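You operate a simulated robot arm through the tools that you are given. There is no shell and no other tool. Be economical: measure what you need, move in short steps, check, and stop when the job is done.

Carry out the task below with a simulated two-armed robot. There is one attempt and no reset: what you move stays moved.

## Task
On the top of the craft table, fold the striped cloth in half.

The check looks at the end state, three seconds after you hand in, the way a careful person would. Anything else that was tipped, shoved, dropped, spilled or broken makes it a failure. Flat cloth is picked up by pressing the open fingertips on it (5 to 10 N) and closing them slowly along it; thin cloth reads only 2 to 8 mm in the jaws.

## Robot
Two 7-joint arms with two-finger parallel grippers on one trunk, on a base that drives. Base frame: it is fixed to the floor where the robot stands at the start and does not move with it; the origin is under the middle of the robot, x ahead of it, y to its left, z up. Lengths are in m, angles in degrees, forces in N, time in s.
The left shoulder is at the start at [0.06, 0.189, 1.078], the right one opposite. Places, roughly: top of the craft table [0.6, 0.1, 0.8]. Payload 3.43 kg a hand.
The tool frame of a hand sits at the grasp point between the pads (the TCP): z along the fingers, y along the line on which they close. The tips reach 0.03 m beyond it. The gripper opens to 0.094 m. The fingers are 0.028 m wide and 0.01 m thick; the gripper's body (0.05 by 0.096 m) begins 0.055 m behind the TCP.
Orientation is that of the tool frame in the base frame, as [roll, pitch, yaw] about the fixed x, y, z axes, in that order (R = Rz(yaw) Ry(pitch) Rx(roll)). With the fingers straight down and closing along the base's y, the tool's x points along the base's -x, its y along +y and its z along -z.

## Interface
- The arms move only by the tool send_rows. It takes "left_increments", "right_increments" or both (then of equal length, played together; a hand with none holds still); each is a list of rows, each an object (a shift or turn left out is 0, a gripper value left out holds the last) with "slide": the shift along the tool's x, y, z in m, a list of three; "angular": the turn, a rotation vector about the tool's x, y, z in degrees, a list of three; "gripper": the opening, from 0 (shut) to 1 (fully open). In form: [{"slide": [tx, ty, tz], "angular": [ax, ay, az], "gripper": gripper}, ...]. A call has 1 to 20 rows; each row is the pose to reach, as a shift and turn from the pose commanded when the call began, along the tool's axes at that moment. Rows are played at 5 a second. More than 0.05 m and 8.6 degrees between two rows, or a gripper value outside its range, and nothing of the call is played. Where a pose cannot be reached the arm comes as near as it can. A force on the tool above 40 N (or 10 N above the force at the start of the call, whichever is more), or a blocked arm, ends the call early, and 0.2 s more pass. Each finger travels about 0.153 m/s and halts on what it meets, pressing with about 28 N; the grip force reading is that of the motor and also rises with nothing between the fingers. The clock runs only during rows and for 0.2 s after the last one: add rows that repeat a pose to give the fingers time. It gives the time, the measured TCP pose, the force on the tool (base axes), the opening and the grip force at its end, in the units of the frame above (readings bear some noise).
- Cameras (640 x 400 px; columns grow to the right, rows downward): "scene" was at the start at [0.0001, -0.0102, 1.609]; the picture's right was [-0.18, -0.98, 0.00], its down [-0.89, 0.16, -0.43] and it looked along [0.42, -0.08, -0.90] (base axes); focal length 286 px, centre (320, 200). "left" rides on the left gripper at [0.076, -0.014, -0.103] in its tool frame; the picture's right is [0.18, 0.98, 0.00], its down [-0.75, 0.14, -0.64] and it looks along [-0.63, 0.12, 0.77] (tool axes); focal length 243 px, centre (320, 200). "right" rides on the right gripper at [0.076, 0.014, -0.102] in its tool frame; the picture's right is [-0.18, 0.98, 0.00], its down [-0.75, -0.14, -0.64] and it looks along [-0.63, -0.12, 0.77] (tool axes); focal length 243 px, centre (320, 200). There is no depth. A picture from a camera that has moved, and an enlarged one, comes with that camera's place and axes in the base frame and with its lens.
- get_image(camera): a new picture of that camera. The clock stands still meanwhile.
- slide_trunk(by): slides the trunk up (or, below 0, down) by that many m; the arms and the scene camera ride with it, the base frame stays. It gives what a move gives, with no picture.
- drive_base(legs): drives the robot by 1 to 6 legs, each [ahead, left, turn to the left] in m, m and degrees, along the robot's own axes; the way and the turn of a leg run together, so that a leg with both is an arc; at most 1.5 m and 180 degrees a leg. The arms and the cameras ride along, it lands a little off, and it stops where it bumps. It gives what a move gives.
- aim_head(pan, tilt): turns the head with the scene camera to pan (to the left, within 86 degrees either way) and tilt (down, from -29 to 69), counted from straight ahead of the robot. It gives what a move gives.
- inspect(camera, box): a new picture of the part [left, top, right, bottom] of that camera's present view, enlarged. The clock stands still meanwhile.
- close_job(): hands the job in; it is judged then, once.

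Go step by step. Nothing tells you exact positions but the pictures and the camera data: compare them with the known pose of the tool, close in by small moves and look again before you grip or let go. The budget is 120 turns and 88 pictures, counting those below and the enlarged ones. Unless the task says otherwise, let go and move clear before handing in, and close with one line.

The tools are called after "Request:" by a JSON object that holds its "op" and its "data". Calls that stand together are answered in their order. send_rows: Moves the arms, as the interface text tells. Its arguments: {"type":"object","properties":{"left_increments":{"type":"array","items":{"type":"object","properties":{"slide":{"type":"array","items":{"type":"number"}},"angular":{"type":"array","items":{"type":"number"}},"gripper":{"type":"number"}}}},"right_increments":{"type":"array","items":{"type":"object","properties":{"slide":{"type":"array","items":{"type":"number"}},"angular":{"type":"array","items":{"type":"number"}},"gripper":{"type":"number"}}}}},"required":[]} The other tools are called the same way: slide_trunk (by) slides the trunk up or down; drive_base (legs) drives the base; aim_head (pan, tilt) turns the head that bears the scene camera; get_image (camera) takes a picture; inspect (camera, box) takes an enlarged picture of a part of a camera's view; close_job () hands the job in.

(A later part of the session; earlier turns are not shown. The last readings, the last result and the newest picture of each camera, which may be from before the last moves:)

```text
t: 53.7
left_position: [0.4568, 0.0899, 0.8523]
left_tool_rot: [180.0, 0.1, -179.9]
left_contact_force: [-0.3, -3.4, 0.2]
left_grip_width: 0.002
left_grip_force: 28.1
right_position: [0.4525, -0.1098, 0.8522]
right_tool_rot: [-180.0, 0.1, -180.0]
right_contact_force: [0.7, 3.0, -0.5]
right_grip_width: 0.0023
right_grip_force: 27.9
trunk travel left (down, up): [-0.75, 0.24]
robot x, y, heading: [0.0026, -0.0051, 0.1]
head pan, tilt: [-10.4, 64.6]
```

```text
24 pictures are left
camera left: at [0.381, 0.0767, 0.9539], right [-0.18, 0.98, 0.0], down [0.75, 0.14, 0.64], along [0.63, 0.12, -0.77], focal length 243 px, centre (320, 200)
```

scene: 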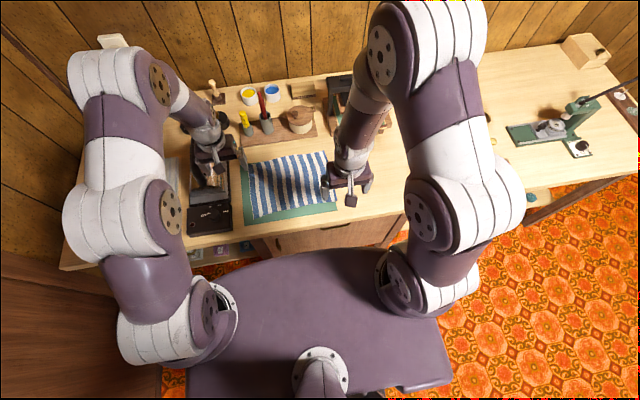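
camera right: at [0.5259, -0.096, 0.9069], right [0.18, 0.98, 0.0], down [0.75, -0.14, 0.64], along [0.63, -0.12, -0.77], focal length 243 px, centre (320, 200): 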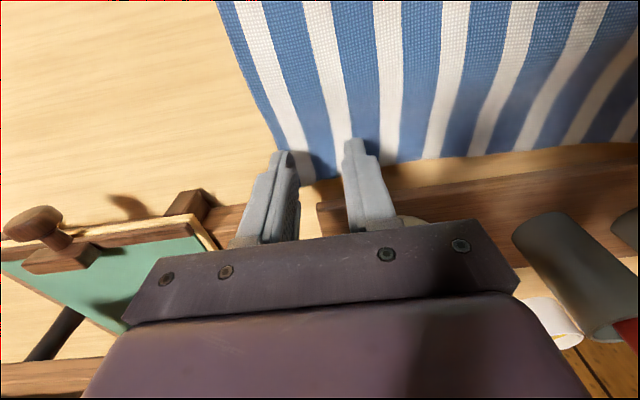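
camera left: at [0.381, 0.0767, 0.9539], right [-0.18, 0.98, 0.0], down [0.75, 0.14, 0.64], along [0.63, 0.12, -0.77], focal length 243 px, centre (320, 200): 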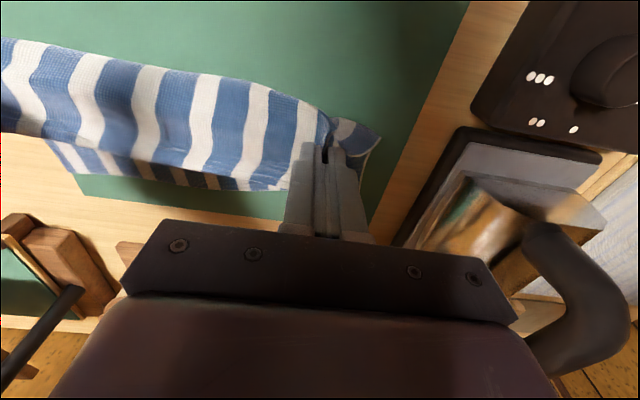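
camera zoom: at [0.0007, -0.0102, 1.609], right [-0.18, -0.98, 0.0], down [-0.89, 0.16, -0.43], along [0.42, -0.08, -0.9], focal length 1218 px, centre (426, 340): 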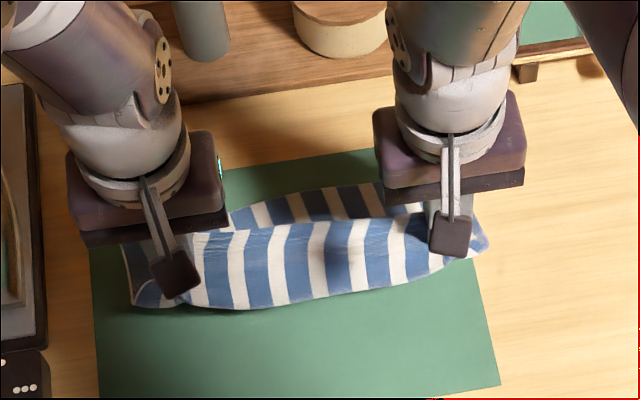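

The lower layer's back edge is now at x ≈ 0.542 and the fold at ≈ 0.446, i.e. half. I'll carry the hem back gently along an arc and set it down on the back edge.

Request:
{"op": "send_rows", "data": {"left_increments": [{"slide": [-0.012, 0, -0.002]}, {"slide": [-0.024, 0, 0]}, {"slide": [-0.035, 0, 0.006]}, {"slide": [-0.044, 0, 0.014]}, {"slide": [-0.051, 0, 0.024]}, {"slide": [-0.056, 0, 0.034]}, {"slide": [-0.058, 0, 0.043]}, {"slide": [-0.059, 0, 0.05]}, {"slide": [-0.059, 0, 0.05]}], "right_increments": [{"slide": [-0.015, 0, -0.002]}, {"slide": [-0.029, 0, 0]}, {"slide": [-0.042, 0, 0.006]}, {"slide": [-0.053, 0, 0.014]}, {"slide": [-0.061, 0, 0.024]}, {"slide": [-0.066, 0, 0.034]}, {"slide": [-0.069, 0, 0.043]}, {"slide": [-0.07, 0, 0.05]}, {"slide": [-0.07, 0, 0.05]}]}}

Request:
{"op": "inspect", "data": {"camera": "scene", "box": [220, 120, 370, 214]}}

Request:
{"op": "get_image", "data": {"camera": "right"}}

```text
t: 55.7
left_position: [0.516, 0.0887, 0.8028]
left_tool_rot: [-180.0, 0.2, -180.0]
left_contact_force: [0.4, -2.5, 0.0]
left_grip_width: 0.0017
left_grip_force: 28.2
right_position: [0.523, -0.1087, 0.8044]
right_tool_rot: [180.0, 0.2, 179.9]
right_contact_force: [-0.3, 2.4, -0.2]
right_grip_width: 0.0022
right_grip_force: 28.2
trunk travel left (down, up): [-0.75, 0.24]
robot x, y, heading: [-0.0011, -0.0044, 0.0]
head pan, tilt: [-10.4, 64.6]
```

```text
4.26 times, centred on (295, 167) of scene
camera zoom: at [0.0, -0.0102, 1.609], right [-0.18, -0.98, 0.0], down [-0.89, 0.16, -0.43], along [0.42, -0.08, -0.9], focal length 1218 px, centre (426, 340)
```

zoom: 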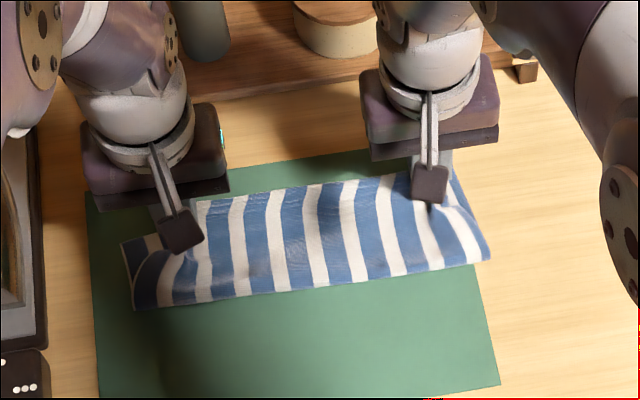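

```text
22 pictures are left
camera right: at [0.4451, -0.0945, 0.9071], right [0.18, 0.98, 0.0], down [0.75, -0.14, 0.64], along [0.63, -0.12, -0.77], focal length 243 px, centre (320, 200)
```

right: 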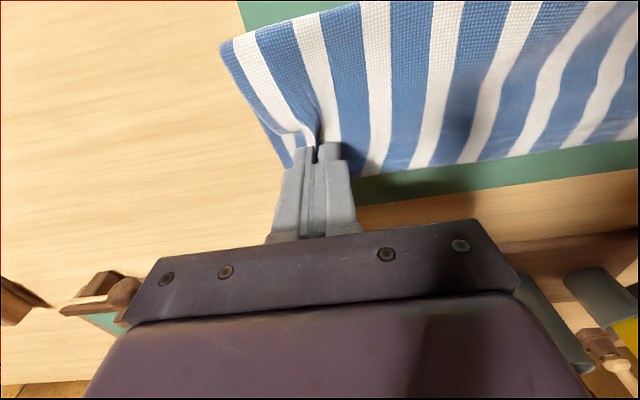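

The hem lines up well with the lower edge. I'll lower the last few mm and open slowly so the cloth spreads back out.

Request:
{"op": "send_rows", "data": {"left_increments": [{"slide": [0, 0, 0.002]}, {"slide": [0, 0, 0.004]}, {"slide": [0, 0, 0.0045], "gripper": 0.04}, {"slide": [0, 0, 0.0045], "gripper": 0.08}, {"slide": [0, 0.002, 0.0045], "gripper": 0.12}, {"slide": [0, 0.004, 0.0045], "gripper": 0.16}, {"slide": [0, 0.006, 0.0045], "gripper": 0.2}, {"slide": [0, 0.008, 0.0045], "gripper": 0.24}, {"slide": [0, 0.01, 0.0045], "gripper": 0.28}, {"slide": [0, 0.01, 0.0045], "gripper": 0.32}, {"slide": [0, 0.01, -0.006]}, {"slide": [0, 0.01, -0.03]}, {"slide": [0, 0.01, -0.07]}, {"slide": [0, 0.02, -0.11]}, {"slide": [0.02, 0.04, -0.14]}, {"slide": [0.03, 0.07, -0.15]}, {"slide": [0.03, 0.07, -0.15]}], "right_increments": [{"slide": [0, 0, 0.002]}, {"slide": [0, 0, 0.004]}, {"slide": [0, 0, 0.005], "gripper": 0.04}, {"slide": [0, 0, 0.005], "gripper": 0.08}, {"slide": [0, -0.001, 0.005], "gripper": 0.12}, {"slide": [0, -0.002, 0.005], "gripper": 0.16}, {"slide": [0, -0.003, 0.005], "gripper": 0.2}, {"slide": [0, -0.004, 0.005], "gripper": 0.24}, {"slide": [0, -0.005, 0.005], "gripper": 0.28}, {"slide": [0, -0.005, 0.005], "gripper": 0.32}, {"slide": [0, -0.005, -0.006]}, {"slide": [0, -0.005, -0.03]}, {"slide": [0, -0.005, -0.07]}, {"slide": [0, -0.02, -0.11]}, {"slide": [0.02, -0.04, -0.14]}, {"slide": [0.03, -0.07, -0.15]}, {"slide": [0.03, -0.07, -0.15]}]}}

Request:
{"op": "inspect", "data": {"camera": "scene", "box": [230, 130, 350, 205]}}

Request:
{"op": "inspect", "data": {"camera": "left", "box": [0, 0, 400, 250]}}

```text
t: 59.3
left_position: [0.4854, 0.1595, 0.951]
left_tool_rot: [-179.9, 0.1, 180.0]
left_contact_force: [-1.9, 0.1, -0.3]
left_grip_width: 0.0302
left_grip_force: 0.1
right_position: [0.4935, -0.1795, 0.9544]
right_tool_rot: [180.0, 0.1, 179.9]
right_contact_force: [0.4, 0.6, 0.1]
right_grip_width: 0.0299
right_grip_force: 0.1
trunk travel left (down, up): [-0.75, 0.24]
robot x, y, heading: [-0.0003, 0.0014, 0.1]
head pan, tilt: [-10.4, 64.6]
```

```text
5.33 times, centred on (290, 168) of scene
camera zoom: at [0.0009, -0.0103, 1.609], right [-0.18, -0.98, 0.0], down [-0.89, 0.16, -0.43], along [0.42, -0.08, -0.9], focal length 1527 px, centre (480, 373)
```

zoom: 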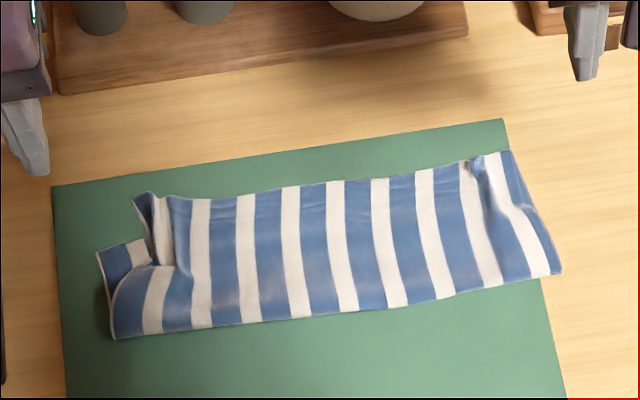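

```text
1.60 times, centred on (200, 125) of left
camera zoom: at [0.4095, 0.1456, 1.054], right [-0.18, 0.98, 0.0], down [0.75, 0.14, 0.64], along [0.63, 0.12, -0.77], focal length 388 px, centre (512, 320)
```

zoom: 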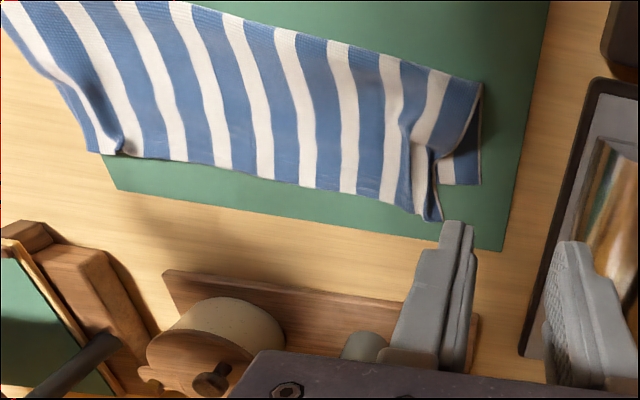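

Very close to done; only the left hem corner is still bunched into a ridge (top corner at (0.552, 0.104), lower corner at (0.522, 0.138)). I'll brush that ridge outward to the left with the closed left fingertips.

Request:
{"op": "send_rows", "data": {"left_increments": [{"slide": [-0.02, -0.04, 0], "gripper": 0}, {"slide": [-0.04, -0.0875, 0.0]}, {"slide": [-0.04, -0.0875, 0.04]}, {"slide": [-0.04, -0.0875, 0.08]}, {"slide": [-0.04, -0.0875, 0.12]}, {"slide": [-0.04, -0.0875, 0.145]}, {"slide": [-0.04, -0.0875, 0.153]}, {"slide": [-0.04, -0.0875, 0.1545]}, {"slide": [-0.04, -0.0875, 0.1545]}]}}

Request:
{"op": "get_image", "data": {"camera": "left"}}

```text
refused: row 2 steps farther than a row can; nothing moved
```

```text
19 pictures are left
camera left: at [0.4095, 0.1456, 1.054], right [-0.18, 0.98, 0.0], down [0.75, 0.14, 0.64], along [0.63, 0.12, -0.77], focal length 243 px, centre (320, 200)
```

left: 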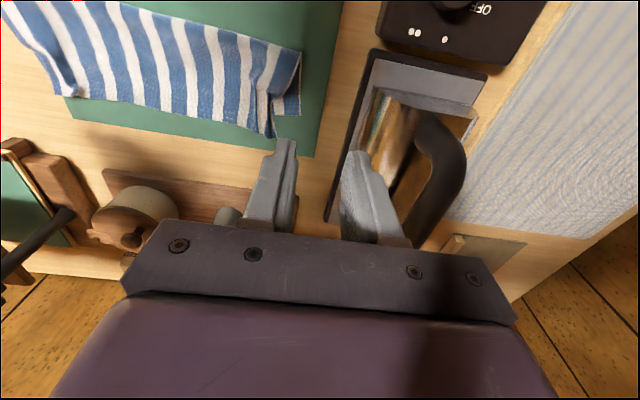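

The step was too large; I'll repeat with smaller steps.

Request:
{"op": "send_rows", "data": {"left_increments": [{"slide": [-0.015, -0.03, 0], "gripper": 0}, {"slide": [-0.03, -0.06, 0]}, {"slide": [-0.04, -0.0875, 0.0]}, {"slide": [-0.04, -0.0875, 0.04]}, {"slide": [-0.04, -0.0875, 0.08]}, {"slide": [-0.04, -0.0875, 0.12]}, {"slide": [-0.04, -0.0875, 0.145]}, {"slide": [-0.04, -0.0875, 0.153]}, {"slide": [-0.04, -0.0875, 0.1545]}, {"slide": [-0.04, -0.0875, 0.1545]}]}}

Request:
{"op": "get_image", "data": {"camera": "left"}}

```text
t: 61.5
left_position: [0.526, 0.0725, 0.7987]
left_tool_rot: [180.0, 0.1, -180.0]
left_contact_force: [0.0, 0.4, 0.5]
left_grip_width: 0.0002
left_grip_force: 28.2
right_position: [0.4926, -0.1781, 0.9539]
right_tool_rot: [-179.9, 0.1, -179.9]
right_contact_force: [-0.1, 0.8, 0.2]
right_grip_width: 0.0302
right_grip_force: 0.1
trunk travel left (down, up): [-0.75, 0.24]
robot x, y, heading: [-0.0024, -0.0027, 0.1]
head pan, tilt: [-10.4, 64.6]
```

```text
18 pictures are left
camera left: at [0.4492, 0.0589, 0.8993], right [-0.18, 0.98, 0.0], down [0.75, 0.14, 0.64], along [0.63, 0.12, -0.77], focal length 243 px, centre (320, 200)
```

left: 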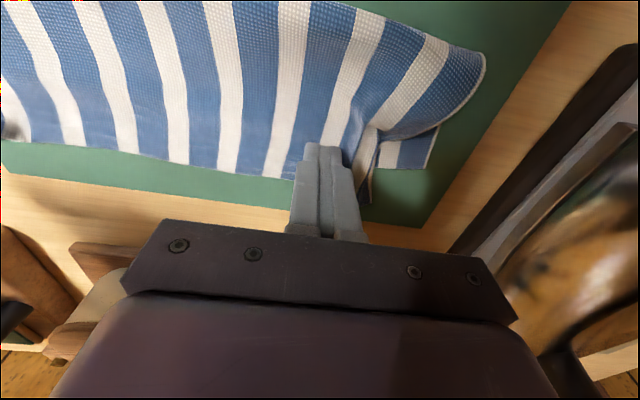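

In place just inside the ridge; lower 2 mm and sweep outward.

Request:
{"op": "send_rows", "data": {"left_increments": [{"slide": [0, 0, 0.0018]}, {"slide": [0.001, 0.006, 0.0022]}, {"slide": [0.002, 0.012, 0.0022]}, {"slide": [0.003, 0.018, 0.0022]}, {"slide": [0.004, 0.024, 0.0022]}, {"slide": [0.005, 0.03, 0.0022]}, {"slide": [0.006, 0.036, 0.0022]}, {"slide": [0.007, 0.042, 0.0022]}, {"slide": [0.008, 0.048, 0.0022]}, {"slide": [0.008, 0.052, 0.0022]}, {"slide": [0.008, 0.052, 0.0022]}]}}

Request:
{"op": "inspect", "data": {"camera": "left", "box": [120, 20, 440, 220]}}

```text
t: 63.9
left_position: [0.5174, 0.1245, 0.7966]
left_tool_rot: [180.0, 0.1, -180.0]
left_contact_force: [-0.3, 0.3, 0.1]
left_grip_width: 0.0001
left_grip_force: 28.1
right_position: [0.4928, -0.1781, 0.9532]
right_tool_rot: [-180.0, 0.2, 180.0]
right_contact_force: [-1.0, -0.4, 0.1]
right_grip_width: 0.0303
right_grip_force: 0.0
trunk travel left (down, up): [-0.75, 0.24]
robot x, y, heading: [0.0016, 0.0011, -0.1]
head pan, tilt: [-10.4, 64.6]
```

```text
2.00 times, centred on (280, 120) of left
camera zoom: at [0.4414, 0.1109, 0.8975], right [-0.18, 0.98, 0.0], down [0.75, 0.14, 0.64], along [0.63, 0.12, -0.77], focal length 485 px, centre (400, 360)
```

zoom: 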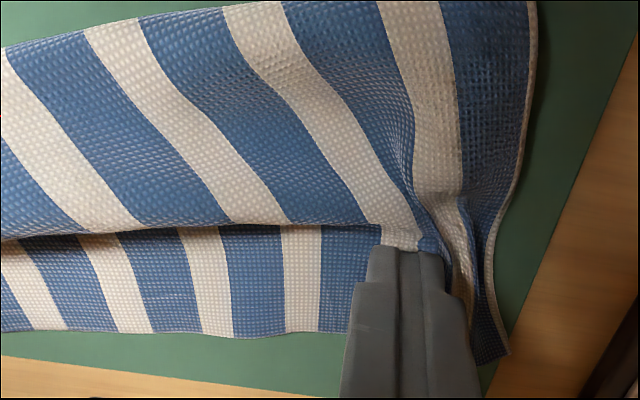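

Something bulged; I'll lift clear and look from above.

Request:
{"op": "send_rows", "data": {"left_increments": [{"slide": [0, 0, -0.01]}, {"slide": [0, 0, -0.03]}, {"slide": [0, 0, -0.07]}, {"slide": [0, 0.02, -0.11]}, {"slide": [0.02, 0.04, -0.14]}, {"slide": [0.03, 0.06, -0.15]}, {"slide": [0.03, 0.06, -0.15]}]}}

Request:
{"op": "inspect", "data": {"camera": "scene", "box": [230, 130, 350, 205]}}

Request:
{"op": "inspect", "data": {"camera": "left", "box": [0, 0, 400, 250]}}

```text
t: 65.5
left_position: [0.4884, 0.1847, 0.9466]
left_tool_rot: [180.0, 0.0, -180.0]
left_contact_force: [0.8, 0.3, 0.3]
left_grip_width: 0.0003
left_grip_force: 27.9
right_position: [0.4922, -0.1783, 0.9534]
right_tool_rot: [-180.0, 0.1, 180.0]
right_contact_force: [1.4, -0.2, -0.7]
right_grip_width: 0.0302
right_grip_force: 0.1
trunk travel left (down, up): [-0.75, 0.24]
robot x, y, heading: [-0.0002, 0.0007, 0.1]
head pan, tilt: [-10.4, 64.6]
```

```text
5.33 times, centred on (290, 168) of scene
camera zoom: at [0.0006, -0.0106, 1.609], right [-0.18, -0.98, 0.0], down [-0.89, 0.16, -0.43], along [0.42, -0.08, -0.9], focal length 1527 px, centre (480, 373)
```

zoom: 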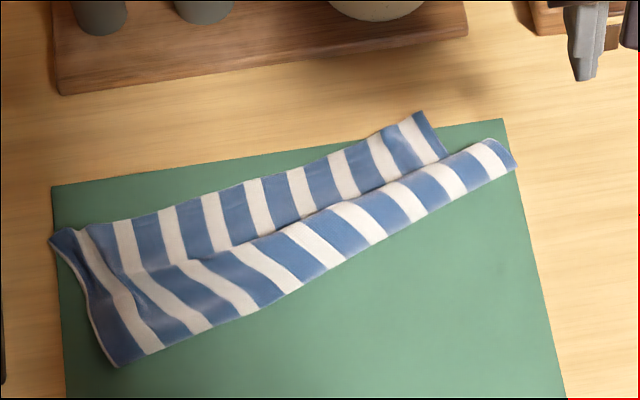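

```text
1.60 times, centred on (200, 125) of left
camera zoom: at [0.411, 0.171, 1.0476], right [-0.18, 0.98, 0.0], down [0.75, 0.14, 0.64], along [0.63, 0.12, -0.77], focal length 388 px, centre (512, 320)
```

zoom: 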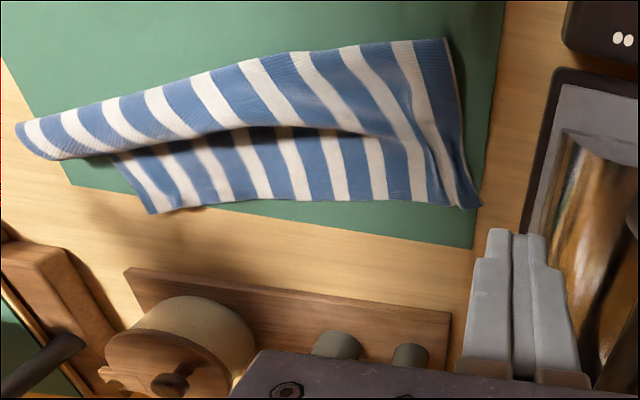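

The brush dragged the whole cloth, and it's now rolled up diagonally on the right. I need a closer look before fixing it.

Request:
{"op": "inspect", "data": {"camera": "scene", "box": [236, 145, 332, 203]}}

Request:
{"op": "inspect", "data": {"camera": "right", "box": [320, 0, 640, 200]}}

```text
6.67 times, centred on (284, 174) of scene
camera zoom: at [0.0006, -0.0106, 1.609], right [-0.18, -0.98, 0.0], down [-0.89, 0.16, -0.43], along [0.42, -0.08, -0.9], focal length 1908 px, centre (560, 373)
```

zoom: 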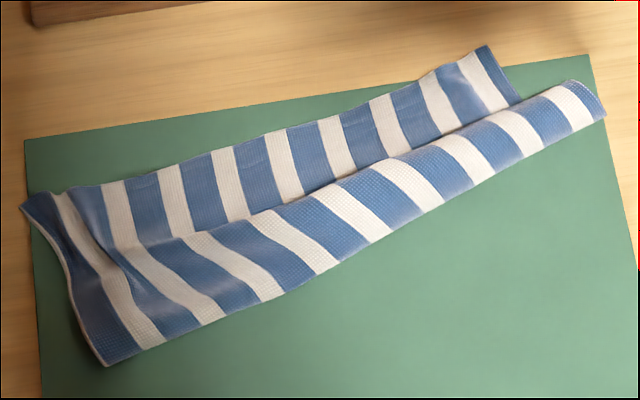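

```text
2.00 times, centred on (480, 100) of right
camera zoom: at [0.4149, -0.1642, 1.0563], right [0.18, 0.98, 0.0], down [0.75, -0.14, 0.64], along [0.63, -0.12, -0.77], focal length 485 px, centre (0, 400)
```

zoom: 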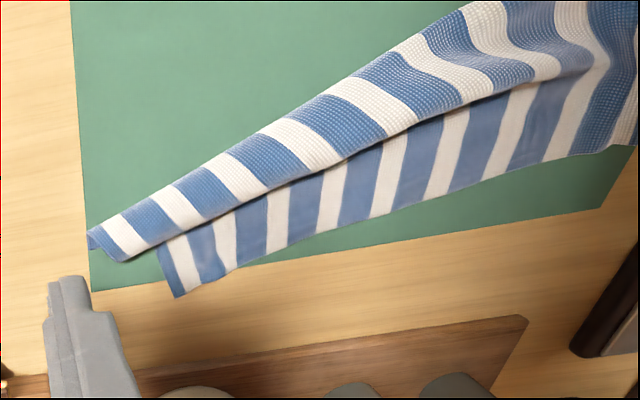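

The front fold tube has flopped back over the top layer and the cloth turned ~12°. The same cure that worked before should do: re-grip the top hem near both corners (right hem end (0.588, -0.081), left (0.535, 0.167)), lift forward, and re-lay.

Request:
{"op": "send_rows", "data": {"left_increments": [{"slide": [-0.02, -0.03, 0], "gripper": 0.32}, {"slide": [-0.039, -0.06, 0]}, {"slide": [-0.039, -0.06, 0.03]}, {"slide": [-0.039, -0.06, 0.06]}, {"slide": [-0.039, -0.06, 0.09]}, {"slide": [-0.039, -0.06, 0.12]}, {"slide": [-0.039, -0.06, 0.137]}, {"slide": [-0.039, -0.06, 0.144]}, {"slide": [-0.039, -0.06, 0.144]}], "right_increments": [{"slide": [-0.026, 0.038, 0], "gripper": 0.32}, {"slide": [-0.052, 0.076, 0]}, {"slide": [-0.078, 0.116, 0.0]}, {"slide": [-0.078, 0.116, 0.03]}, {"slide": [-0.078, 0.116, 0.07]}, {"slide": [-0.078, 0.116, 0.11]}, {"slide": [-0.078, 0.116, 0.14]}, {"slide": [-0.078, 0.116, 0.15]}, {"slide": [-0.078, 0.116, 0.15]}]}}

Request:
{"op": "get_image", "data": {"camera": "left"}}

Request:
{"op": "get_image", "data": {"camera": "right"}}

```text
t: 67.5
left_position: [0.526, 0.1245, 0.8023]
left_tool_rot: [180.0, 0.1, -180.0]
left_contact_force: [-0.1, 0.2, -0.5]
left_grip_width: 0.0301
left_grip_force: 0.1
right_position: [0.571, -0.0629, 0.8038]
right_tool_rot: [-180.0, 0.0, -180.0]
right_contact_force: [0.3, -0.2, -0.5]
right_grip_width: 0.0302
right_grip_force: 0.0
trunk travel left (down, up): [-0.75, 0.24]
robot x, y, heading: [-0.0039, -0.0, -0.1]
head pan, tilt: [-10.4, 64.6]
```

```text
12 pictures are left
camera left: at [0.4501, 0.1115, 0.9035], right [-0.18, 0.98, 0.0], down [0.75, 0.14, 0.64], along [0.63, 0.12, -0.77], focal length 243 px, centre (320, 200)
```

left: 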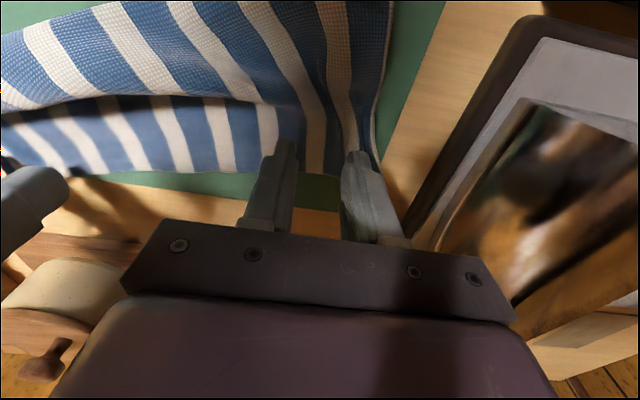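

```text
11 pictures are left
camera right: at [0.4932, -0.0485, 0.9063], right [0.18, 0.98, 0.0], down [0.75, -0.14, 0.64], along [0.63, -0.12, -0.77], focal length 243 px, centre (320, 200)
```

right: 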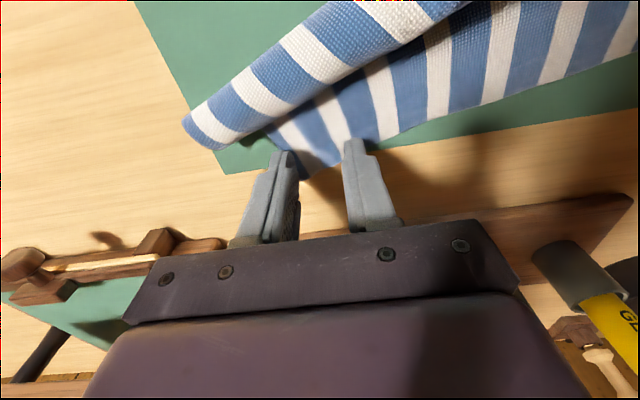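

The left is well placed; the right must move 1 cm forward and 1 cm inward. Then descend toward contact.

Request:
{"op": "send_rows", "data": {"left_increments": [{"slide": [0, 0, 0]}, {"slide": [0, 0, 0.002]}, {"slide": [0, 0, 0.004]}, {"slide": [0, 0, 0.006]}, {"slide": [0, 0, 0.007]}, {"slide": [0, 0, 0.007]}], "right_increments": [{"slide": [0.01, 0.009, -0.003]}, {"slide": [0.011, 0.009, 0.002]}, {"slide": [0.011, 0.009, 0.005]}, {"slide": [0.011, 0.009, 0.007]}, {"slide": [0.011, 0.009, 0.0085]}, {"slide": [0.011, 0.009, 0.0085]}]}}

```text
t: 68.9
left_position: [0.5255, 0.1241, 0.7942]
left_tool_rot: [-180.0, 0.0, -180.0]
left_contact_force: [-1.4, 0.6, 3.3]
left_grip_width: 0.0301
left_grip_force: 0.1
right_position: [0.5594, -0.054, 0.7965]
right_tool_rot: [179.9, 0.2, 179.9]
right_contact_force: [-0.2, 1.0, -0.5]
right_grip_width: 0.0297
right_grip_force: 0.1
trunk travel left (down, up): [-0.75, 0.24]
robot x, y, heading: [0.002, -0.0008, 0.0]
head pan, tilt: [-10.4, 64.6]
```

Request:
{"op": "send_rows", "data": {"left_increments": [{"slide": [0, 0, 0.0002]}, {"slide": [0, 0, 0.0002]}, {"slide": [0, 0, 0.0002]}], "right_increments": [{"slide": [0, 0, 0.0008]}, {"slide": [0, 0, 0.0015]}, {"slide": [0, 0, 0.0015]}]}}

```text
t: 69.7
left_position: [0.5262, 0.1246, 0.7961]
left_tool_rot: [-179.9, 0.1, -180.0]
left_contact_force: [1.8, 0.6, 1.2]
left_grip_width: 0.0302
left_grip_force: 0.0
right_position: [0.5595, -0.053, 0.7936]
right_tool_rot: [-179.9, 0.2, 180.0]
right_contact_force: [0.1, -1.2, 9.7]
right_grip_width: 0.0302
right_grip_force: 0.1
trunk travel left (down, up): [-0.75, 0.24]
robot x, y, heading: [0.0028, -0.0027, -0.1]
head pan, tilt: [-10.4, 64.6]
```

Right presses with ~10 N, left ~1–3 N; I'll add a bit on the left and close both slowly.

Request:
{"op": "send_rows", "data": {"left_increments": [{"slide": [0, 0, 0.0004], "gripper": 0.3}, {"slide": [0, 0, 0.0005], "gripper": 0.26}, {"slide": [0, 0, 0.0005], "gripper": 0.23}, {"slide": [0, 0, 0.0005], "gripper": 0.2}, {"slide": [0, 0, 0.0005], "gripper": 0.17}, {"slide": [0, 0, 0.0005], "gripper": 0.14}, {"slide": [0, 0, 0.0005], "gripper": 0.11}, {"slide": [0, 0, 0.0005], "gripper": 0.08}, {"slide": [0, 0, 0.0005], "gripper": 0.05}, {"slide": [0, 0, 0.0005], "gripper": 0.02}, {"slide": [0, 0, 0.0005], "gripper": 0}, {"slide": [0, 0, 0.0005], "gripper": 0}], "right_increments": [{"slide": [0, 0, -0.0002], "gripper": 0.3}, {"slide": [0, 0, -0.0002], "gripper": 0.26}, {"slide": [0, 0, -0.0002], "gripper": 0.23}, {"slide": [0, 0, -0.0002], "gripper": 0.2}, {"slide": [0, 0, -0.0002], "gripper": 0.17}, {"slide": [0, 0, -0.0002], "gripper": 0.14}, {"slide": [0, 0, -0.0002], "gripper": 0.11}, {"slide": [0, 0, -0.0002], "gripper": 0.08}, {"slide": [0, 0, -0.0002], "gripper": 0.05}, {"slide": [0, 0, -0.0002], "gripper": 0.02}, {"slide": [0, 0, -0.0002], "gripper": 0}, {"slide": [0, 0, -0.0002], "gripper": 0}]}}

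```text
t: 72.3
left_position: [0.5256, 0.1243, 0.7952]
left_tool_rot: [-180.0, 0.2, -180.0]
left_contact_force: [1.6, -11.2, 6.6]
left_grip_width: 0.0023
left_grip_force: 28.3
right_position: [0.5592, -0.0536, 0.7949]
right_tool_rot: [180.0, 0.2, 180.0]
right_contact_force: [-2.4, 11.8, 6.1]
right_grip_width: 0.0019
right_grip_force: 28.1
trunk travel left (down, up): [-0.75, 0.24]
robot x, y, heading: [-0.0007, 0.0005, 0.3]
head pan, tilt: [-10.4, 64.6]
```

Both hold cloth. I'll lift and bring the hem forward and square, then look.

Request:
{"op": "send_rows", "data": {"left_increments": [{"slide": [0, -0.001, -0.012]}, {"slide": [0.0, -0.0015, -0.025]}, {"slide": [0.005, -0.0015, -0.038]}, {"slide": [0.013, -0.0015, -0.05]}, {"slide": [0.022, -0.0015, -0.06]}, {"slide": [0.032, -0.0015, -0.068]}, {"slide": [0.042, -0.0015, -0.072]}, {"slide": [0.052, -0.0015, -0.074]}, {"slide": [0.062, -0.0015, -0.074]}, {"slide": [0.07, -0.0015, -0.072]}, {"slide": [0.07, -0.0015, -0.072]}], "right_increments": [{"slide": [0, 0.001, -0.012]}, {"slide": [0.003, 0.0015, -0.025]}, {"slide": [0.01, 0.0015, -0.038]}, {"slide": [0.02, 0.0015, -0.05]}, {"slide": [0.032, 0.0015, -0.06]}, {"slide": [0.045, 0.0015, -0.068]}, {"slide": [0.058, 0.0015, -0.072]}, {"slide": [0.072, 0.0015, -0.074]}, {"slide": [0.086, 0.0015, -0.074]}, {"slide": [0.1, 0.0015, -0.072]}, {"slide": [0.1, 0.0015, -0.072]}]}}

Request:
{"op": "inspect", "data": {"camera": "scene", "box": [220, 120, 370, 214]}}

```text
t: 74.7
left_position: [0.4567, 0.1222, 0.8672]
left_tool_rot: [180.0, 0.1, -179.9]
left_contact_force: [0.2, -2.3, 0.0]
left_grip_width: 0.0022
left_grip_force: 28.0
right_position: [0.4598, -0.0527, 0.8644]
right_tool_rot: [-179.9, 0.1, -180.0]
right_contact_force: [0.0, 1.9, 1.1]
right_grip_width: 0.002
right_grip_force: 27.2
trunk travel left (down, up): [-0.75, 0.24]
robot x, y, heading: [-0.0023, -0.0013, -0.1]
head pan, tilt: [-10.4, 64.6]
```

```text
4.26 times, centred on (295, 167) of scene
camera zoom: at [0.0005, -0.0102, 1.609], right [-0.18, -0.98, 0.0], down [-0.89, 0.16, -0.43], along [0.42, -0.08, -0.9], focal length 1218 px, centre (426, 340)
```

zoom: 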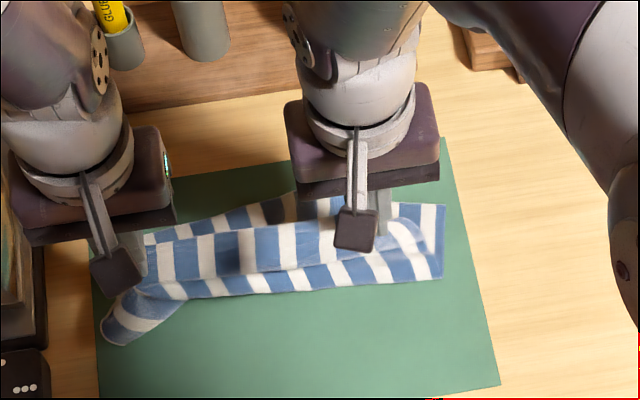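

The hem is up and squared, but the fold tube still sits slack in front. I'll carry the hem higher and further forward to unroll it, then look.

Request:
{"op": "send_rows", "data": {"left_increments": [{"slide": [0.003, 0, -0.012]}, {"slide": [0.008, 0, -0.022]}, {"slide": [0.016, 0, -0.028]}, {"slide": [0.026, 0, -0.03]}, {"slide": [0.037, 0, -0.027]}, {"slide": [0.048, 0, -0.02]}, {"slide": [0.058, 0, -0.01]}, {"slide": [0.066, 0, 0.0]}, {"slide": [0.072, 0, 0.01]}, {"slide": [0.072, 0, 0.01]}], "right_increments": [{"slide": [0.003, 0, -0.012]}, {"slide": [0.008, 0, -0.022]}, {"slide": [0.016, 0, -0.028]}, {"slide": [0.026, 0, -0.03]}, {"slide": [0.037, 0, -0.027]}, {"slide": [0.048, 0, -0.02]}, {"slide": [0.058, 0, -0.01]}, {"slide": [0.066, 0, 0.0]}, {"slide": [0.072, 0, 0.01]}, {"slide": [0.072, 0, 0.01]}]}}

Request:
{"op": "inspect", "data": {"camera": "scene", "box": [220, 120, 370, 214]}}

```text
t: 76.9
left_position: [0.3835, 0.1229, 0.8565]
left_tool_rot: [179.9, 0.1, 180.0]
left_contact_force: [0.1, -2.2, 0.2]
left_grip_width: 0.0023
left_grip_force: 27.8
right_position: [0.3881, -0.052, 0.8551]
right_tool_rot: [180.0, 0.1, -180.0]
right_contact_force: [0.3, 1.7, -0.2]
right_grip_width: 0.0016
right_grip_force: 27.7
trunk travel left (down, up): [-0.75, 0.24]
robot x, y, heading: [0.0037, -0.0007, -0.2]
head pan, tilt: [-10.4, 64.6]
```

```text
4.26 times, centred on (295, 167) of scene
camera zoom: at [0.0, -0.0102, 1.609], right [-0.18, -0.98, 0.0], down [-0.89, 0.16, -0.43], along [0.42, -0.08, -0.9], focal length 1218 px, centre (426, 340)
```

zoom: 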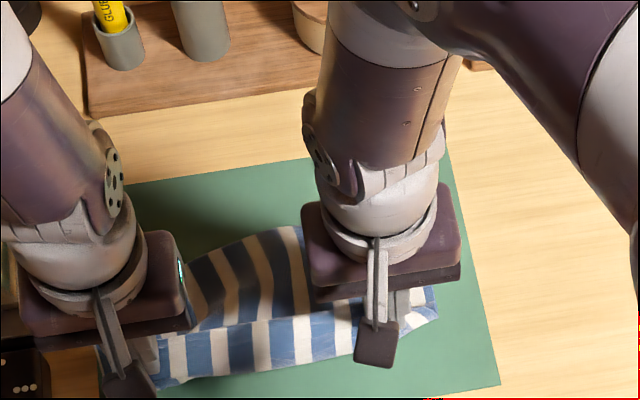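

The lower layer lies flatter now, back edge at x ≈ 0.50 (left) to 0.515 (right). I'll carry the hem back in an arc and set it onto that edge.

Request:
{"op": "send_rows", "data": {"left_increments": [{"slide": [-0.008, 0, -0.012]}, {"slide": [-0.018, 0, -0.016]}, {"slide": [-0.03, 0, -0.016]}, {"slide": [-0.043, 0, -0.014]}, {"slide": [-0.056, 0, -0.008]}, {"slide": [-0.068, 0, 0.0]}, {"slide": [-0.079, 0, 0.012]}, {"slide": [-0.088, 0, 0.026]}, {"slide": [-0.093, 0, 0.038]}, {"slide": [-0.0965, 0, 0.047]}, {"slide": [-0.0965, 0, 0.053]}, {"slide": [-0.0965, 0, 0.053]}], "right_increments": [{"slide": [-0.01, 0, -0.012]}, {"slide": [-0.022, 0, -0.016]}, {"slide": [-0.036, 0, -0.016]}, {"slide": [-0.051, 0, -0.014]}, {"slide": [-0.066, 0, -0.008]}, {"slide": [-0.08, 0, 0.0]}, {"slide": [-0.092, 0, 0.012]}, {"slide": [-0.102, 0, 0.026]}, {"slide": [-0.108, 0, 0.038]}, {"slide": [-0.111, 0, 0.047]}, {"slide": [-0.111, 0, 0.053]}, {"slide": [-0.111, 0, 0.053]}]}}

Request:
{"op": "inspect", "data": {"camera": "scene", "box": [220, 120, 370, 214]}}

```text
t: 79.5
left_position: [0.481, 0.1225, 0.8028]
left_tool_rot: [-179.9, 0.0, 180.0]
left_contact_force: [0.1, -2.7, 1.0]
left_grip_width: 0.0022
left_grip_force: 27.8
right_position: [0.4988, -0.0528, 0.8026]
right_tool_rot: [-179.9, 0.1, -180.0]
right_contact_force: [0.2, 2.9, 0.2]
right_grip_width: 0.002
right_grip_force: 27.5
trunk travel left (down, up): [-0.75, 0.24]
robot x, y, heading: [0.0024, 0.0029, 0.1]
head pan, tilt: [-10.4, 64.6]
```

```text
4.26 times, centred on (295, 167) of scene
camera zoom: at [0.0, -0.0102, 1.609], right [-0.18, -0.98, 0.0], down [-0.89, 0.16, -0.43], along [0.42, -0.08, -0.9], focal length 1218 px, centre (426, 340)
```

zoom: 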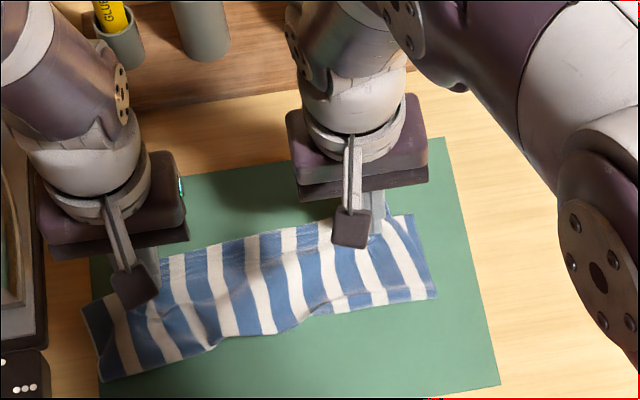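

It lies well, with edges stacked. Lower the last millimetres, open slowly, and lift straight up.

Request:
{"op": "send_rows", "data": {"left_increments": [{"slide": [0, 0, 0.002]}, {"slide": [0, 0, 0.004]}, {"slide": [0, 0, 0.005], "gripper": 0.04}, {"slide": [0, 0, 0.005], "gripper": 0.08}, {"slide": [0, 0.001, 0.005], "gripper": 0.12}, {"slide": [0, 0.002, 0.005], "gripper": 0.16}, {"slide": [0, 0.003, 0.005], "gripper": 0.2}, {"slide": [0, 0.004, 0.005], "gripper": 0.24}, {"slide": [0, 0.005, 0.005], "gripper": 0.28}, {"slide": [0, 0.005, 0.005], "gripper": 0.3}, {"slide": [0, 0.005, -0.006]}, {"slide": [0, 0.005, -0.03]}, {"slide": [0, 0.005, -0.065]}, {"slide": [0, 0.02, -0.1]}, {"slide": [0.01, 0.04, -0.13]}, {"slide": [0.01, 0.06, -0.15]}, {"slide": [0.01, 0.06, -0.15]}], "right_increments": [{"slide": [0, 0, 0.002]}, {"slide": [0, 0, 0.004]}, {"slide": [0, 0, 0.005], "gripper": 0.04}, {"slide": [0, 0, 0.005], "gripper": 0.08}, {"slide": [0, -0.001, 0.005], "gripper": 0.12}, {"slide": [0, -0.002, 0.005], "gripper": 0.16}, {"slide": [0, -0.003, 0.005], "gripper": 0.2}, {"slide": [0, -0.004, 0.005], "gripper": 0.24}, {"slide": [0, -0.005, 0.005], "gripper": 0.28}, {"slide": [0, -0.005, 0.005], "gripper": 0.3}, {"slide": [0, -0.005, -0.006]}, {"slide": [0, -0.005, -0.03]}, {"slide": [0, -0.005, -0.065]}, {"slide": [0, -0.03, -0.1]}, {"slide": [0.01, -0.06, -0.13]}, {"slide": [0.01, -0.1, -0.15]}, {"slide": [0.01, -0.1, -0.15]}]}}

Request:
{"op": "inspect", "data": {"camera": "scene", "box": [236, 145, 332, 213]}}

```text
t: 83.1
left_position: [0.4711, 0.183, 0.9539]
left_tool_rot: [180.0, 0.0, 180.0]
left_contact_force: [0.1, -0.2, 0.2]
left_grip_width: 0.0282
left_grip_force: 0.1
right_position: [0.4881, -0.151, 0.9539]
right_tool_rot: [-179.9, 0.0, 180.0]
right_contact_force: [-0.6, -0.6, 1.0]
right_grip_width: 0.0279
right_grip_force: 0.1
trunk travel left (down, up): [-0.75, 0.24]
robot x, y, heading: [-0.0012, 0.0012, 0.2]
head pan, tilt: [-10.4, 64.6]
```

```text
5.88 times, centred on (284, 179) of scene
camera zoom: at [0.0008, -0.0097, 1.609], right [-0.18, -0.98, 0.0], down [-0.89, 0.16, -0.43], along [0.42, -0.08, -0.9], focal length 1684 px, centre (532, 324)
```

zoom: 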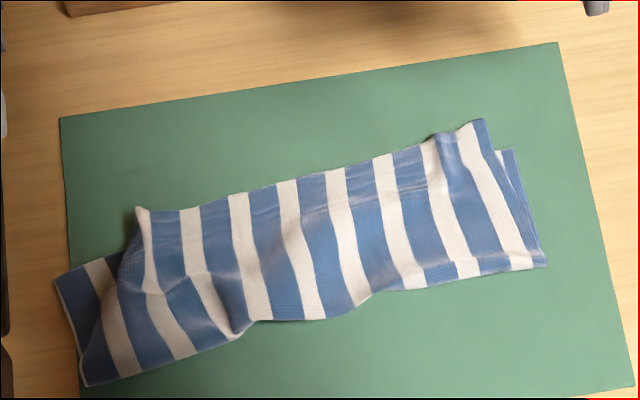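

The cloth is folded, but the top hem is bunched: its corners (0.50, 0.123) and (0.526, -0.08) should lie over the lower corners (0.467, 0.174) and (0.503, -0.095). I'll re-grip only the overhanging hem near both corners with a small opening, and stretch it into place.

Request:
{"op": "send_rows", "data": {"left_increments": [{"slide": [-0.008, -0.027, 0], "gripper": 0.2}, {"slide": [-0.016, -0.054, 0]}, {"slide": [-0.023, -0.081, 0.0]}, {"slide": [-0.023, -0.081, 0.035]}, {"slide": [-0.023, -0.081, 0.07]}, {"slide": [-0.023, -0.081, 0.105]}, {"slide": [-0.023, -0.081, 0.135]}, {"slide": [-0.023, -0.081, 0.15]}, {"slide": [-0.023, -0.081, 0.15]}], "right_increments": [{"slide": [-0.009, 0.03, 0], "gripper": 0.2}, {"slide": [-0.018, 0.06, 0]}, {"slide": [-0.025, 0.088, 0.0]}, {"slide": [-0.025, 0.088, 0.035]}, {"slide": [-0.025, 0.088, 0.07]}, {"slide": [-0.025, 0.088, 0.105]}, {"slide": [-0.025, 0.088, 0.135]}, {"slide": [-0.025, 0.088, 0.15]}, {"slide": [-0.025, 0.088, 0.15]}]}}

Request:
{"op": "inspect", "data": {"camera": "left", "box": [200, 60, 440, 240]}}

Request:
{"op": "inspect", "data": {"camera": "right", "box": [200, 60, 440, 240]}}

```text
t: 85.1
left_position: [0.4943, 0.1018, 0.8034]
left_tool_rot: [179.9, 0.1, 180.0]
left_contact_force: [0.7, -0.6, -0.7]
left_grip_width: 0.019
left_grip_force: 0.1
right_position: [0.5141, -0.0638, 0.8022]
right_tool_rot: [179.9, 0.2, 179.9]
right_contact_force: [-0.8, -0.2, -0.4]
right_grip_width: 0.0184
right_grip_force: 0.1
trunk travel left (down, up): [-0.75, 0.24]
robot x, y, heading: [-0.001, -0.0003, -0.4]
head pan, tilt: [-10.4, 64.6]
```

```text
2.22 times, centred on (320, 150) of left
camera zoom: at [0.4179, 0.0884, 0.9045], right [-0.18, 0.98, 0.0], down [0.75, 0.14, 0.64], along [0.63, 0.12, -0.77], focal length 539 px, centre (320, 311)
```

zoom: 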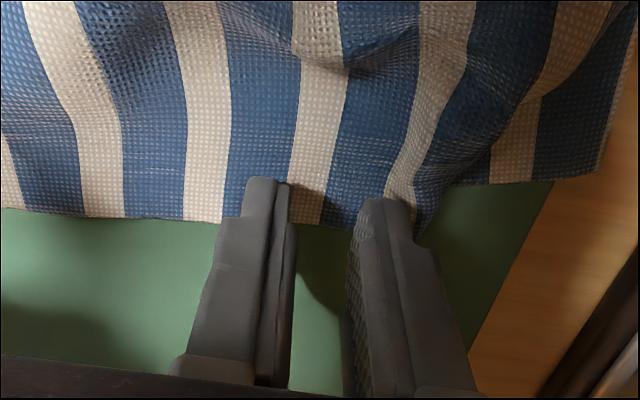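

```text
2.22 times, centred on (320, 150) of right
camera zoom: at [0.4358, -0.0498, 0.9059], right [0.18, 0.98, 0.0], down [0.75, -0.14, 0.64], along [0.63, -0.12, -0.77], focal length 539 px, centre (320, 311)
```

zoom: 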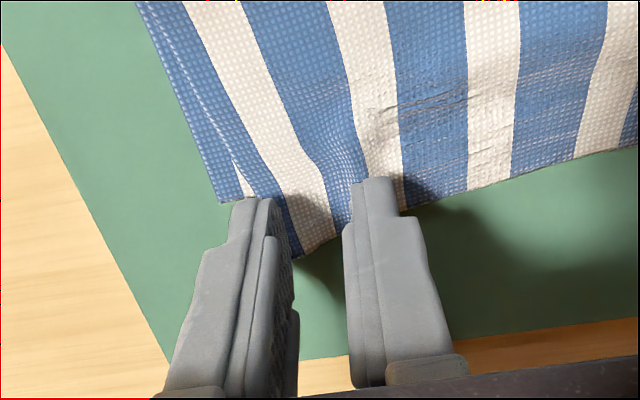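

Left good; right needs 8 mm inward. Then descend to contact.

Request:
{"op": "send_rows", "data": {"left_increments": [{"slide": [-0.002, 0.004, 0]}, {"slide": [-0.002, 0.004, 0.004]}, {"slide": [-0.002, 0.004, 0.007]}, {"slide": [-0.002, 0.004, 0.0085]}, {"slide": [-0.002, 0.004, 0.0085]}], "right_increments": [{"slide": [0, 0.008, 0]}, {"slide": [0, 0.008, 0.004]}, {"slide": [0, 0.008, 0.006]}, {"slide": [0, 0.008, 0.0073]}, {"slide": [0, 0.008, 0.0073]}]}}

```text
t: 86.3
left_position: [0.4959, 0.1058, 0.7953]
left_tool_rot: [-180.0, 0.3, -179.9]
left_contact_force: [-1.1, 1.3, 13.6]
left_grip_width: 0.0194
left_grip_force: 1.0
right_position: [0.5137, -0.0567, 0.795]
right_tool_rot: [179.9, 0.2, -179.9]
right_contact_force: [1.1, 0.4, 1.2]
right_grip_width: 0.0187
right_grip_force: 0.0
trunk travel left (down, up): [-0.75, 0.24]
robot x, y, heading: [0.0009, 0.001, -0.2]
head pan, tilt: [-10.4, 64.6]
```

Contact on the left (13 N); the right needs a touch more. Close both slowly.

Request:
{"op": "send_rows", "data": {"left_increments": [{"slide": [0, 0, -0.0002]}, {"slide": [0, 0, -0.0002]}, {"slide": [0, 0, -0.0002], "gripper": 0.17}, {"slide": [0, 0, -0.0002], "gripper": 0.145}, {"slide": [0, 0, -0.0002], "gripper": 0.12}, {"slide": [0, 0, -0.0002], "gripper": 0.095}, {"slide": [0, 0, -0.0002], "gripper": 0.07}, {"slide": [0, 0, -0.0002], "gripper": 0.045}, {"slide": [0, 0, -0.0002], "gripper": 0.02}, {"slide": [0, 0, -0.0002], "gripper": 0}, {"slide": [0, 0, -0.0002], "gripper": 0}], "right_increments": [{"slide": [0, 0, 0.0005]}, {"slide": [0, 0, 0.0007]}, {"slide": [0, 0, 0.0007], "gripper": 0.17}, {"slide": [0, 0, 0.0007], "gripper": 0.145}, {"slide": [0, 0, 0.0007], "gripper": 0.12}, {"slide": [0, 0, 0.0007], "gripper": 0.095}, {"slide": [0, 0, 0.0007], "gripper": 0.07}, {"slide": [0, 0, 0.0007], "gripper": 0.045}, {"slide": [0, 0, 0.0007], "gripper": 0.02}, {"slide": [0, 0, 0.0007], "gripper": 0}, {"slide": [0, 0, 0.0007], "gripper": 0}]}}

```text
t: 88.7
left_position: [0.4945, 0.1055, 0.7958]
left_tool_rot: [-180.0, 0.2, 179.9]
left_contact_force: [0.3, -2.3, 9.9]
left_grip_width: 0.0
left_grip_force: 27.9
right_position: [0.5132, -0.0556, 0.7963]
right_tool_rot: [-180.0, 0.2, -180.0]
right_contact_force: [0.7, 3.1, 10.9]
right_grip_width: 0.0
right_grip_force: 28.0
trunk travel left (down, up): [-0.75, 0.24]
robot x, y, heading: [-0.0047, 0.0006, -0.2]
head pan, tilt: [-10.4, 64.6]
```

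Both closed empty. I'll re-open wider (30 mm), which gripped reliably before, and try again.

Request:
{"op": "send_rows", "data": {"left_increments": [{"gripper": 0.1}, {"gripper": 0.2}, {"slide": [0, 0, -0.008]}, {"slide": [0, -0.003, -0.012], "gripper": 0.33}, {"slide": [0, -0.003, -0.008]}, {"slide": [0, -0.003, -0.003]}, {"slide": [0, -0.003, -0.0004]}, {"slide": [0, -0.003, -0.0002]}, {"slide": [0, -0.003, -0.0002]}], "right_increments": [{"gripper": 0.1}, {"gripper": 0.2}, {"slide": [0, 0, -0.008]}, {"slide": [0, 0.006, -0.012], "gripper": 0.33}, {"slide": [0, 0.006, -0.008]}, {"slide": [0, 0.006, -0.003]}, {"slide": [0, 0.006, -0.0004]}, {"slide": [0, 0.006, -0.0002]}, {"slide": [0, 0.006, -0.0002]}]}}

```text
t: 90.7
left_position: [0.4955, 0.1023, 0.7968]
left_tool_rot: [179.9, 0.1, 180.0]
left_contact_force: [0.0, 1.2, 8.6]
left_grip_width: 0.0317
left_grip_force: 0.5
right_position: [0.5148, -0.0494, 0.7956]
right_tool_rot: [180.0, 0.2, 180.0]
right_contact_force: [0.2, 0.2, 0.0]
right_grip_width: 0.0307
right_grip_force: 0.0
trunk travel left (down, up): [-0.75, 0.24]
robot x, y, heading: [0.0003, 0.0029, -0.0]
head pan, tilt: [-10.4, 64.6]
```

Request:
{"op": "send_rows", "data": {"left_increments": [{"slide": [0, 0, 0]}, {"slide": [0, 0, 0]}, {"slide": [0, 0, 0], "gripper": 0.29}, {"slide": [0, 0, 0], "gripper": 0.26}, {"slide": [0, 0, 0], "gripper": 0.23}, {"slide": [0, 0, 0], "gripper": 0.2}, {"slide": [0, 0, 0], "gripper": 0.17}, {"slide": [0, 0, 0], "gripper": 0.14}, {"slide": [0, 0, 0], "gripper": 0.11}, {"slide": [0, 0, 0], "gripper": 0.08}, {"slide": [0, 0, 0], "gripper": 0.05}, {"slide": [0, 0, 0], "gripper": 0.02}, {"slide": [0, 0, 0], "gripper": 0}, {"slide": [0, 0, 0], "gripper": 0}], "right_increments": [{"slide": [0, 0, 0.0006]}, {"slide": [0, 0, 0.0009]}, {"slide": [0, 0, 0.0009], "gripper": 0.29}, {"slide": [0, 0, 0.0009], "gripper": 0.26}, {"slide": [0, 0, 0.0009], "gripper": 0.23}, {"slide": [0, 0, 0.0009], "gripper": 0.2}, {"slide": [0, 0, 0.0009], "gripper": 0.17}, {"slide": [0, 0, 0.0009], "gripper": 0.14}, {"slide": [0, 0, 0.0009], "gripper": 0.11}, {"slide": [0, 0, 0.0009], "gripper": 0.08}, {"slide": [0, 0, 0.0009], "gripper": 0.05}, {"slide": [0, 0, 0.0009], "gripper": 0.02}, {"slide": [0, 0, 0.0009], "gripper": 0}, {"slide": [0, 0, 0.0009], "gripper": 0}]}}

```text
t: 93.7
left_position: [0.4951, 0.1034, 0.7964]
left_tool_rot: [-180.0, 0.2, -179.9]
left_contact_force: [0.4, -0.2, -0.2]
left_grip_width: 0.0
left_grip_force: 27.8
right_position: [0.5123, -0.0498, 0.7943]
right_tool_rot: [179.9, 0.2, 180.0]
right_contact_force: [1.0, 0.5, 17.6]
right_grip_width: 0.0025
right_grip_force: 27.9
trunk travel left (down, up): [-0.75, 0.24]
robot x, y, heading: [0.0004, 0.0018, 0.1]
head pan, tilt: [-10.4, 64.6]
```

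The right gripped; the left missed. Checking the left view.

Request:
{"op": "inspect", "data": {"camera": "left", "box": [180, 40, 460, 240]}}

```text
2.00 times, centred on (320, 140) of left
camera zoom: at [0.4185, 0.0895, 0.8974], right [-0.18, 0.98, 0.0], down [0.75, 0.14, 0.64], along [0.63, 0.12, -0.77], focal length 485 px, centre (320, 320)
```

zoom: 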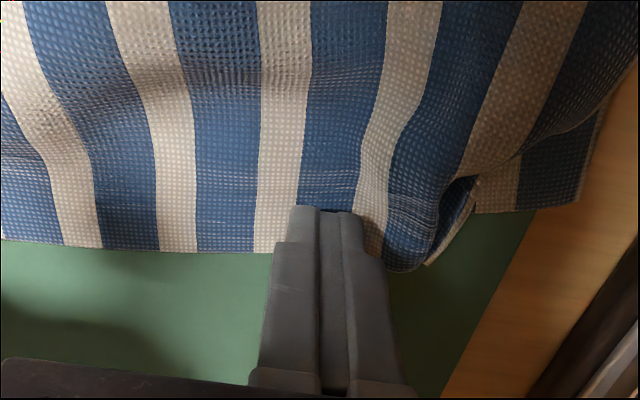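

The left corner has spread to y ≈ 0.140. I'll retry the left grip a bit further onto the cloth, (0.489, 0.113), with firmer contact.

Request:
{"op": "send_rows", "data": {"left_increments": [{"slide": [0, 0, -0.012]}, {"slide": [0.006, 0.01, -0.013], "gripper": 0.34}, {"slide": [0.006, 0.01, -0.008]}, {"slide": [0.006, 0.01, -0.003]}, {"slide": [0.006, 0.01, 0.0]}, {"slide": [0.006, 0.01, 0.001]}, {"slide": [0.006, 0.01, 0.0013]}, {"slide": [0.006, 0.01, 0.0013]}]}}

```text
t: 95.5
left_position: [0.489, 0.1122, 0.796]
left_tool_rot: [-180.0, 0.3, -180.0]
left_contact_force: [-3.2, 1.1, 22.6]
left_grip_width: 0.0323
left_grip_force: 0.1
right_position: [0.5111, -0.0501, 0.7958]
right_tool_rot: [-179.9, 0.3, 180.0]
right_contact_force: [3.2, 2.1, 7.0]
right_grip_width: 0.0024
right_grip_force: 28.3
trunk travel left (down, up): [-0.75, 0.24]
robot x, y, heading: [0.0028, 0.0005, -0.2]
head pan, tilt: [-10.4, 64.6]
```

Request:
{"op": "send_rows", "data": {"left_increments": [{"slide": [0, 0, -0.0006]}, {"slide": [0, 0, -0.0006], "gripper": 0.31}, {"slide": [0, 0, -0.0006], "gripper": 0.28}, {"slide": [0, 0, -0.0006], "gripper": 0.25}, {"slide": [0, 0, -0.0006], "gripper": 0.22}, {"slide": [0, 0, -0.0006], "gripper": 0.19}, {"slide": [0, 0, -0.0005], "gripper": 0.16}, {"slide": [0, 0, -0.0005], "gripper": 0.13}, {"slide": [0, 0, -0.0004], "gripper": 0.1}, {"slide": [0, 0, -0.0004], "gripper": 0.07}, {"slide": [0, 0, -0.0004], "gripper": 0.04}, {"slide": [0, 0, -0.0004], "gripper": 0.02}, {"slide": [0, 0, -0.0004], "gripper": 0}, {"slide": [0, 0, -0.0004], "gripper": 0}]}}

```text
t: 98.5
left_position: [0.4887, 0.1134, 0.7965]
left_tool_rot: [-180.0, 0.1, 180.0]
left_contact_force: [1.1, 5.3, 16.2]
left_grip_width: 0.0023
left_grip_force: 27.8
right_position: [0.5127, -0.05, 0.7953]
right_tool_rot: [-180.0, 0.1, -180.0]
right_contact_force: [-1.9, -1.4, 7.2]
right_grip_width: 0.0026
right_grip_force: 28.5
trunk travel left (down, up): [-0.75, 0.24]
robot x, y, heading: [-0.0027, 0.0007, 0.0]
head pan, tilt: [-10.4, 64.6]
```

Both hold now. I'll lift 2.5 cm, shift the hem forward ~2–3 cm and outward, and lower again.

Request:
{"op": "send_rows", "data": {"left_increments": [{"slide": [0, 0, -0.01]}, {"slide": [0.004, 0.002, -0.02]}, {"slide": [0.01, 0.006, -0.025]}, {"slide": [0.018, 0.011, -0.025]}, {"slide": [0.024, 0.015, -0.022]}, {"slide": [0.027, 0.018, -0.014]}, {"slide": [0.027, 0.018, -0.006]}, {"slide": [0.027, 0.018, -0.002]}, {"slide": [0.027, 0.018, -0.002]}], "right_increments": [{"slide": [0, 0, -0.01]}, {"slide": [0.003, -0.001, -0.02]}, {"slide": [0.007, -0.003, -0.025]}, {"slide": [0.012, -0.006, -0.025]}, {"slide": [0.016, -0.009, -0.022]}, {"slide": [0.019, -0.01, -0.014]}, {"slide": [0.019, -0.01, -0.006]}, {"slide": [0.019, -0.01, -0.003]}, {"slide": [0.019, -0.01, -0.003]}]}}

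Request:
{"op": "inspect", "data": {"camera": "scene", "box": [236, 145, 332, 213]}}

```text
t: 99.7
left_position: [0.4713, 0.1231, 0.8195]
left_tool_rot: [-179.8, 0.7, 179.8]
left_contact_force: [4.2, -28.9, -0.5]
left_grip_width: 0.0022
left_grip_force: 27.9
right_position: [0.4993, -0.0537, 0.8178]
right_tool_rot: [179.7, 0.3, -179.9]
right_contact_force: [-3.9, 28.7, 0.6]
right_grip_width: 0.0025
right_grip_force: 28.2
trunk travel left (down, up): [-0.75, 0.24]
robot x, y, heading: [0.0021, -0.0001, 0.0]
head pan, tilt: [-10.4, 64.6]
stopped in row 5 (left hand): the force on the tool passed its limit (the readings are from after the stop); the commanded pose is now the measured one
```

```text
5.88 times, centred on (284, 179) of scene
camera zoom: at [0.0002, -0.0102, 1.609], right [-0.18, -0.98, 0.0], down [-0.89, 0.16, -0.43], along [0.42, -0.08, -0.9], focal length 1684 px, centre (532, 324)
```

zoom: 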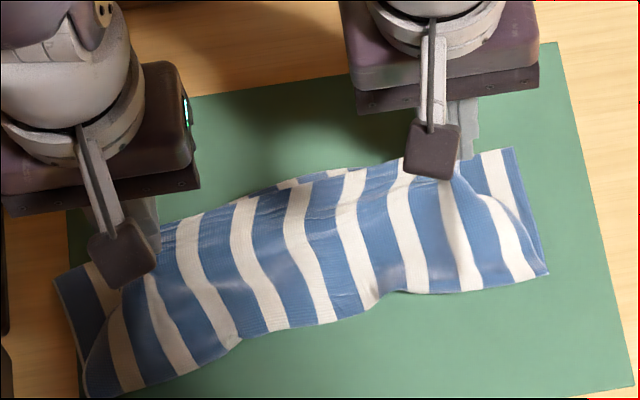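

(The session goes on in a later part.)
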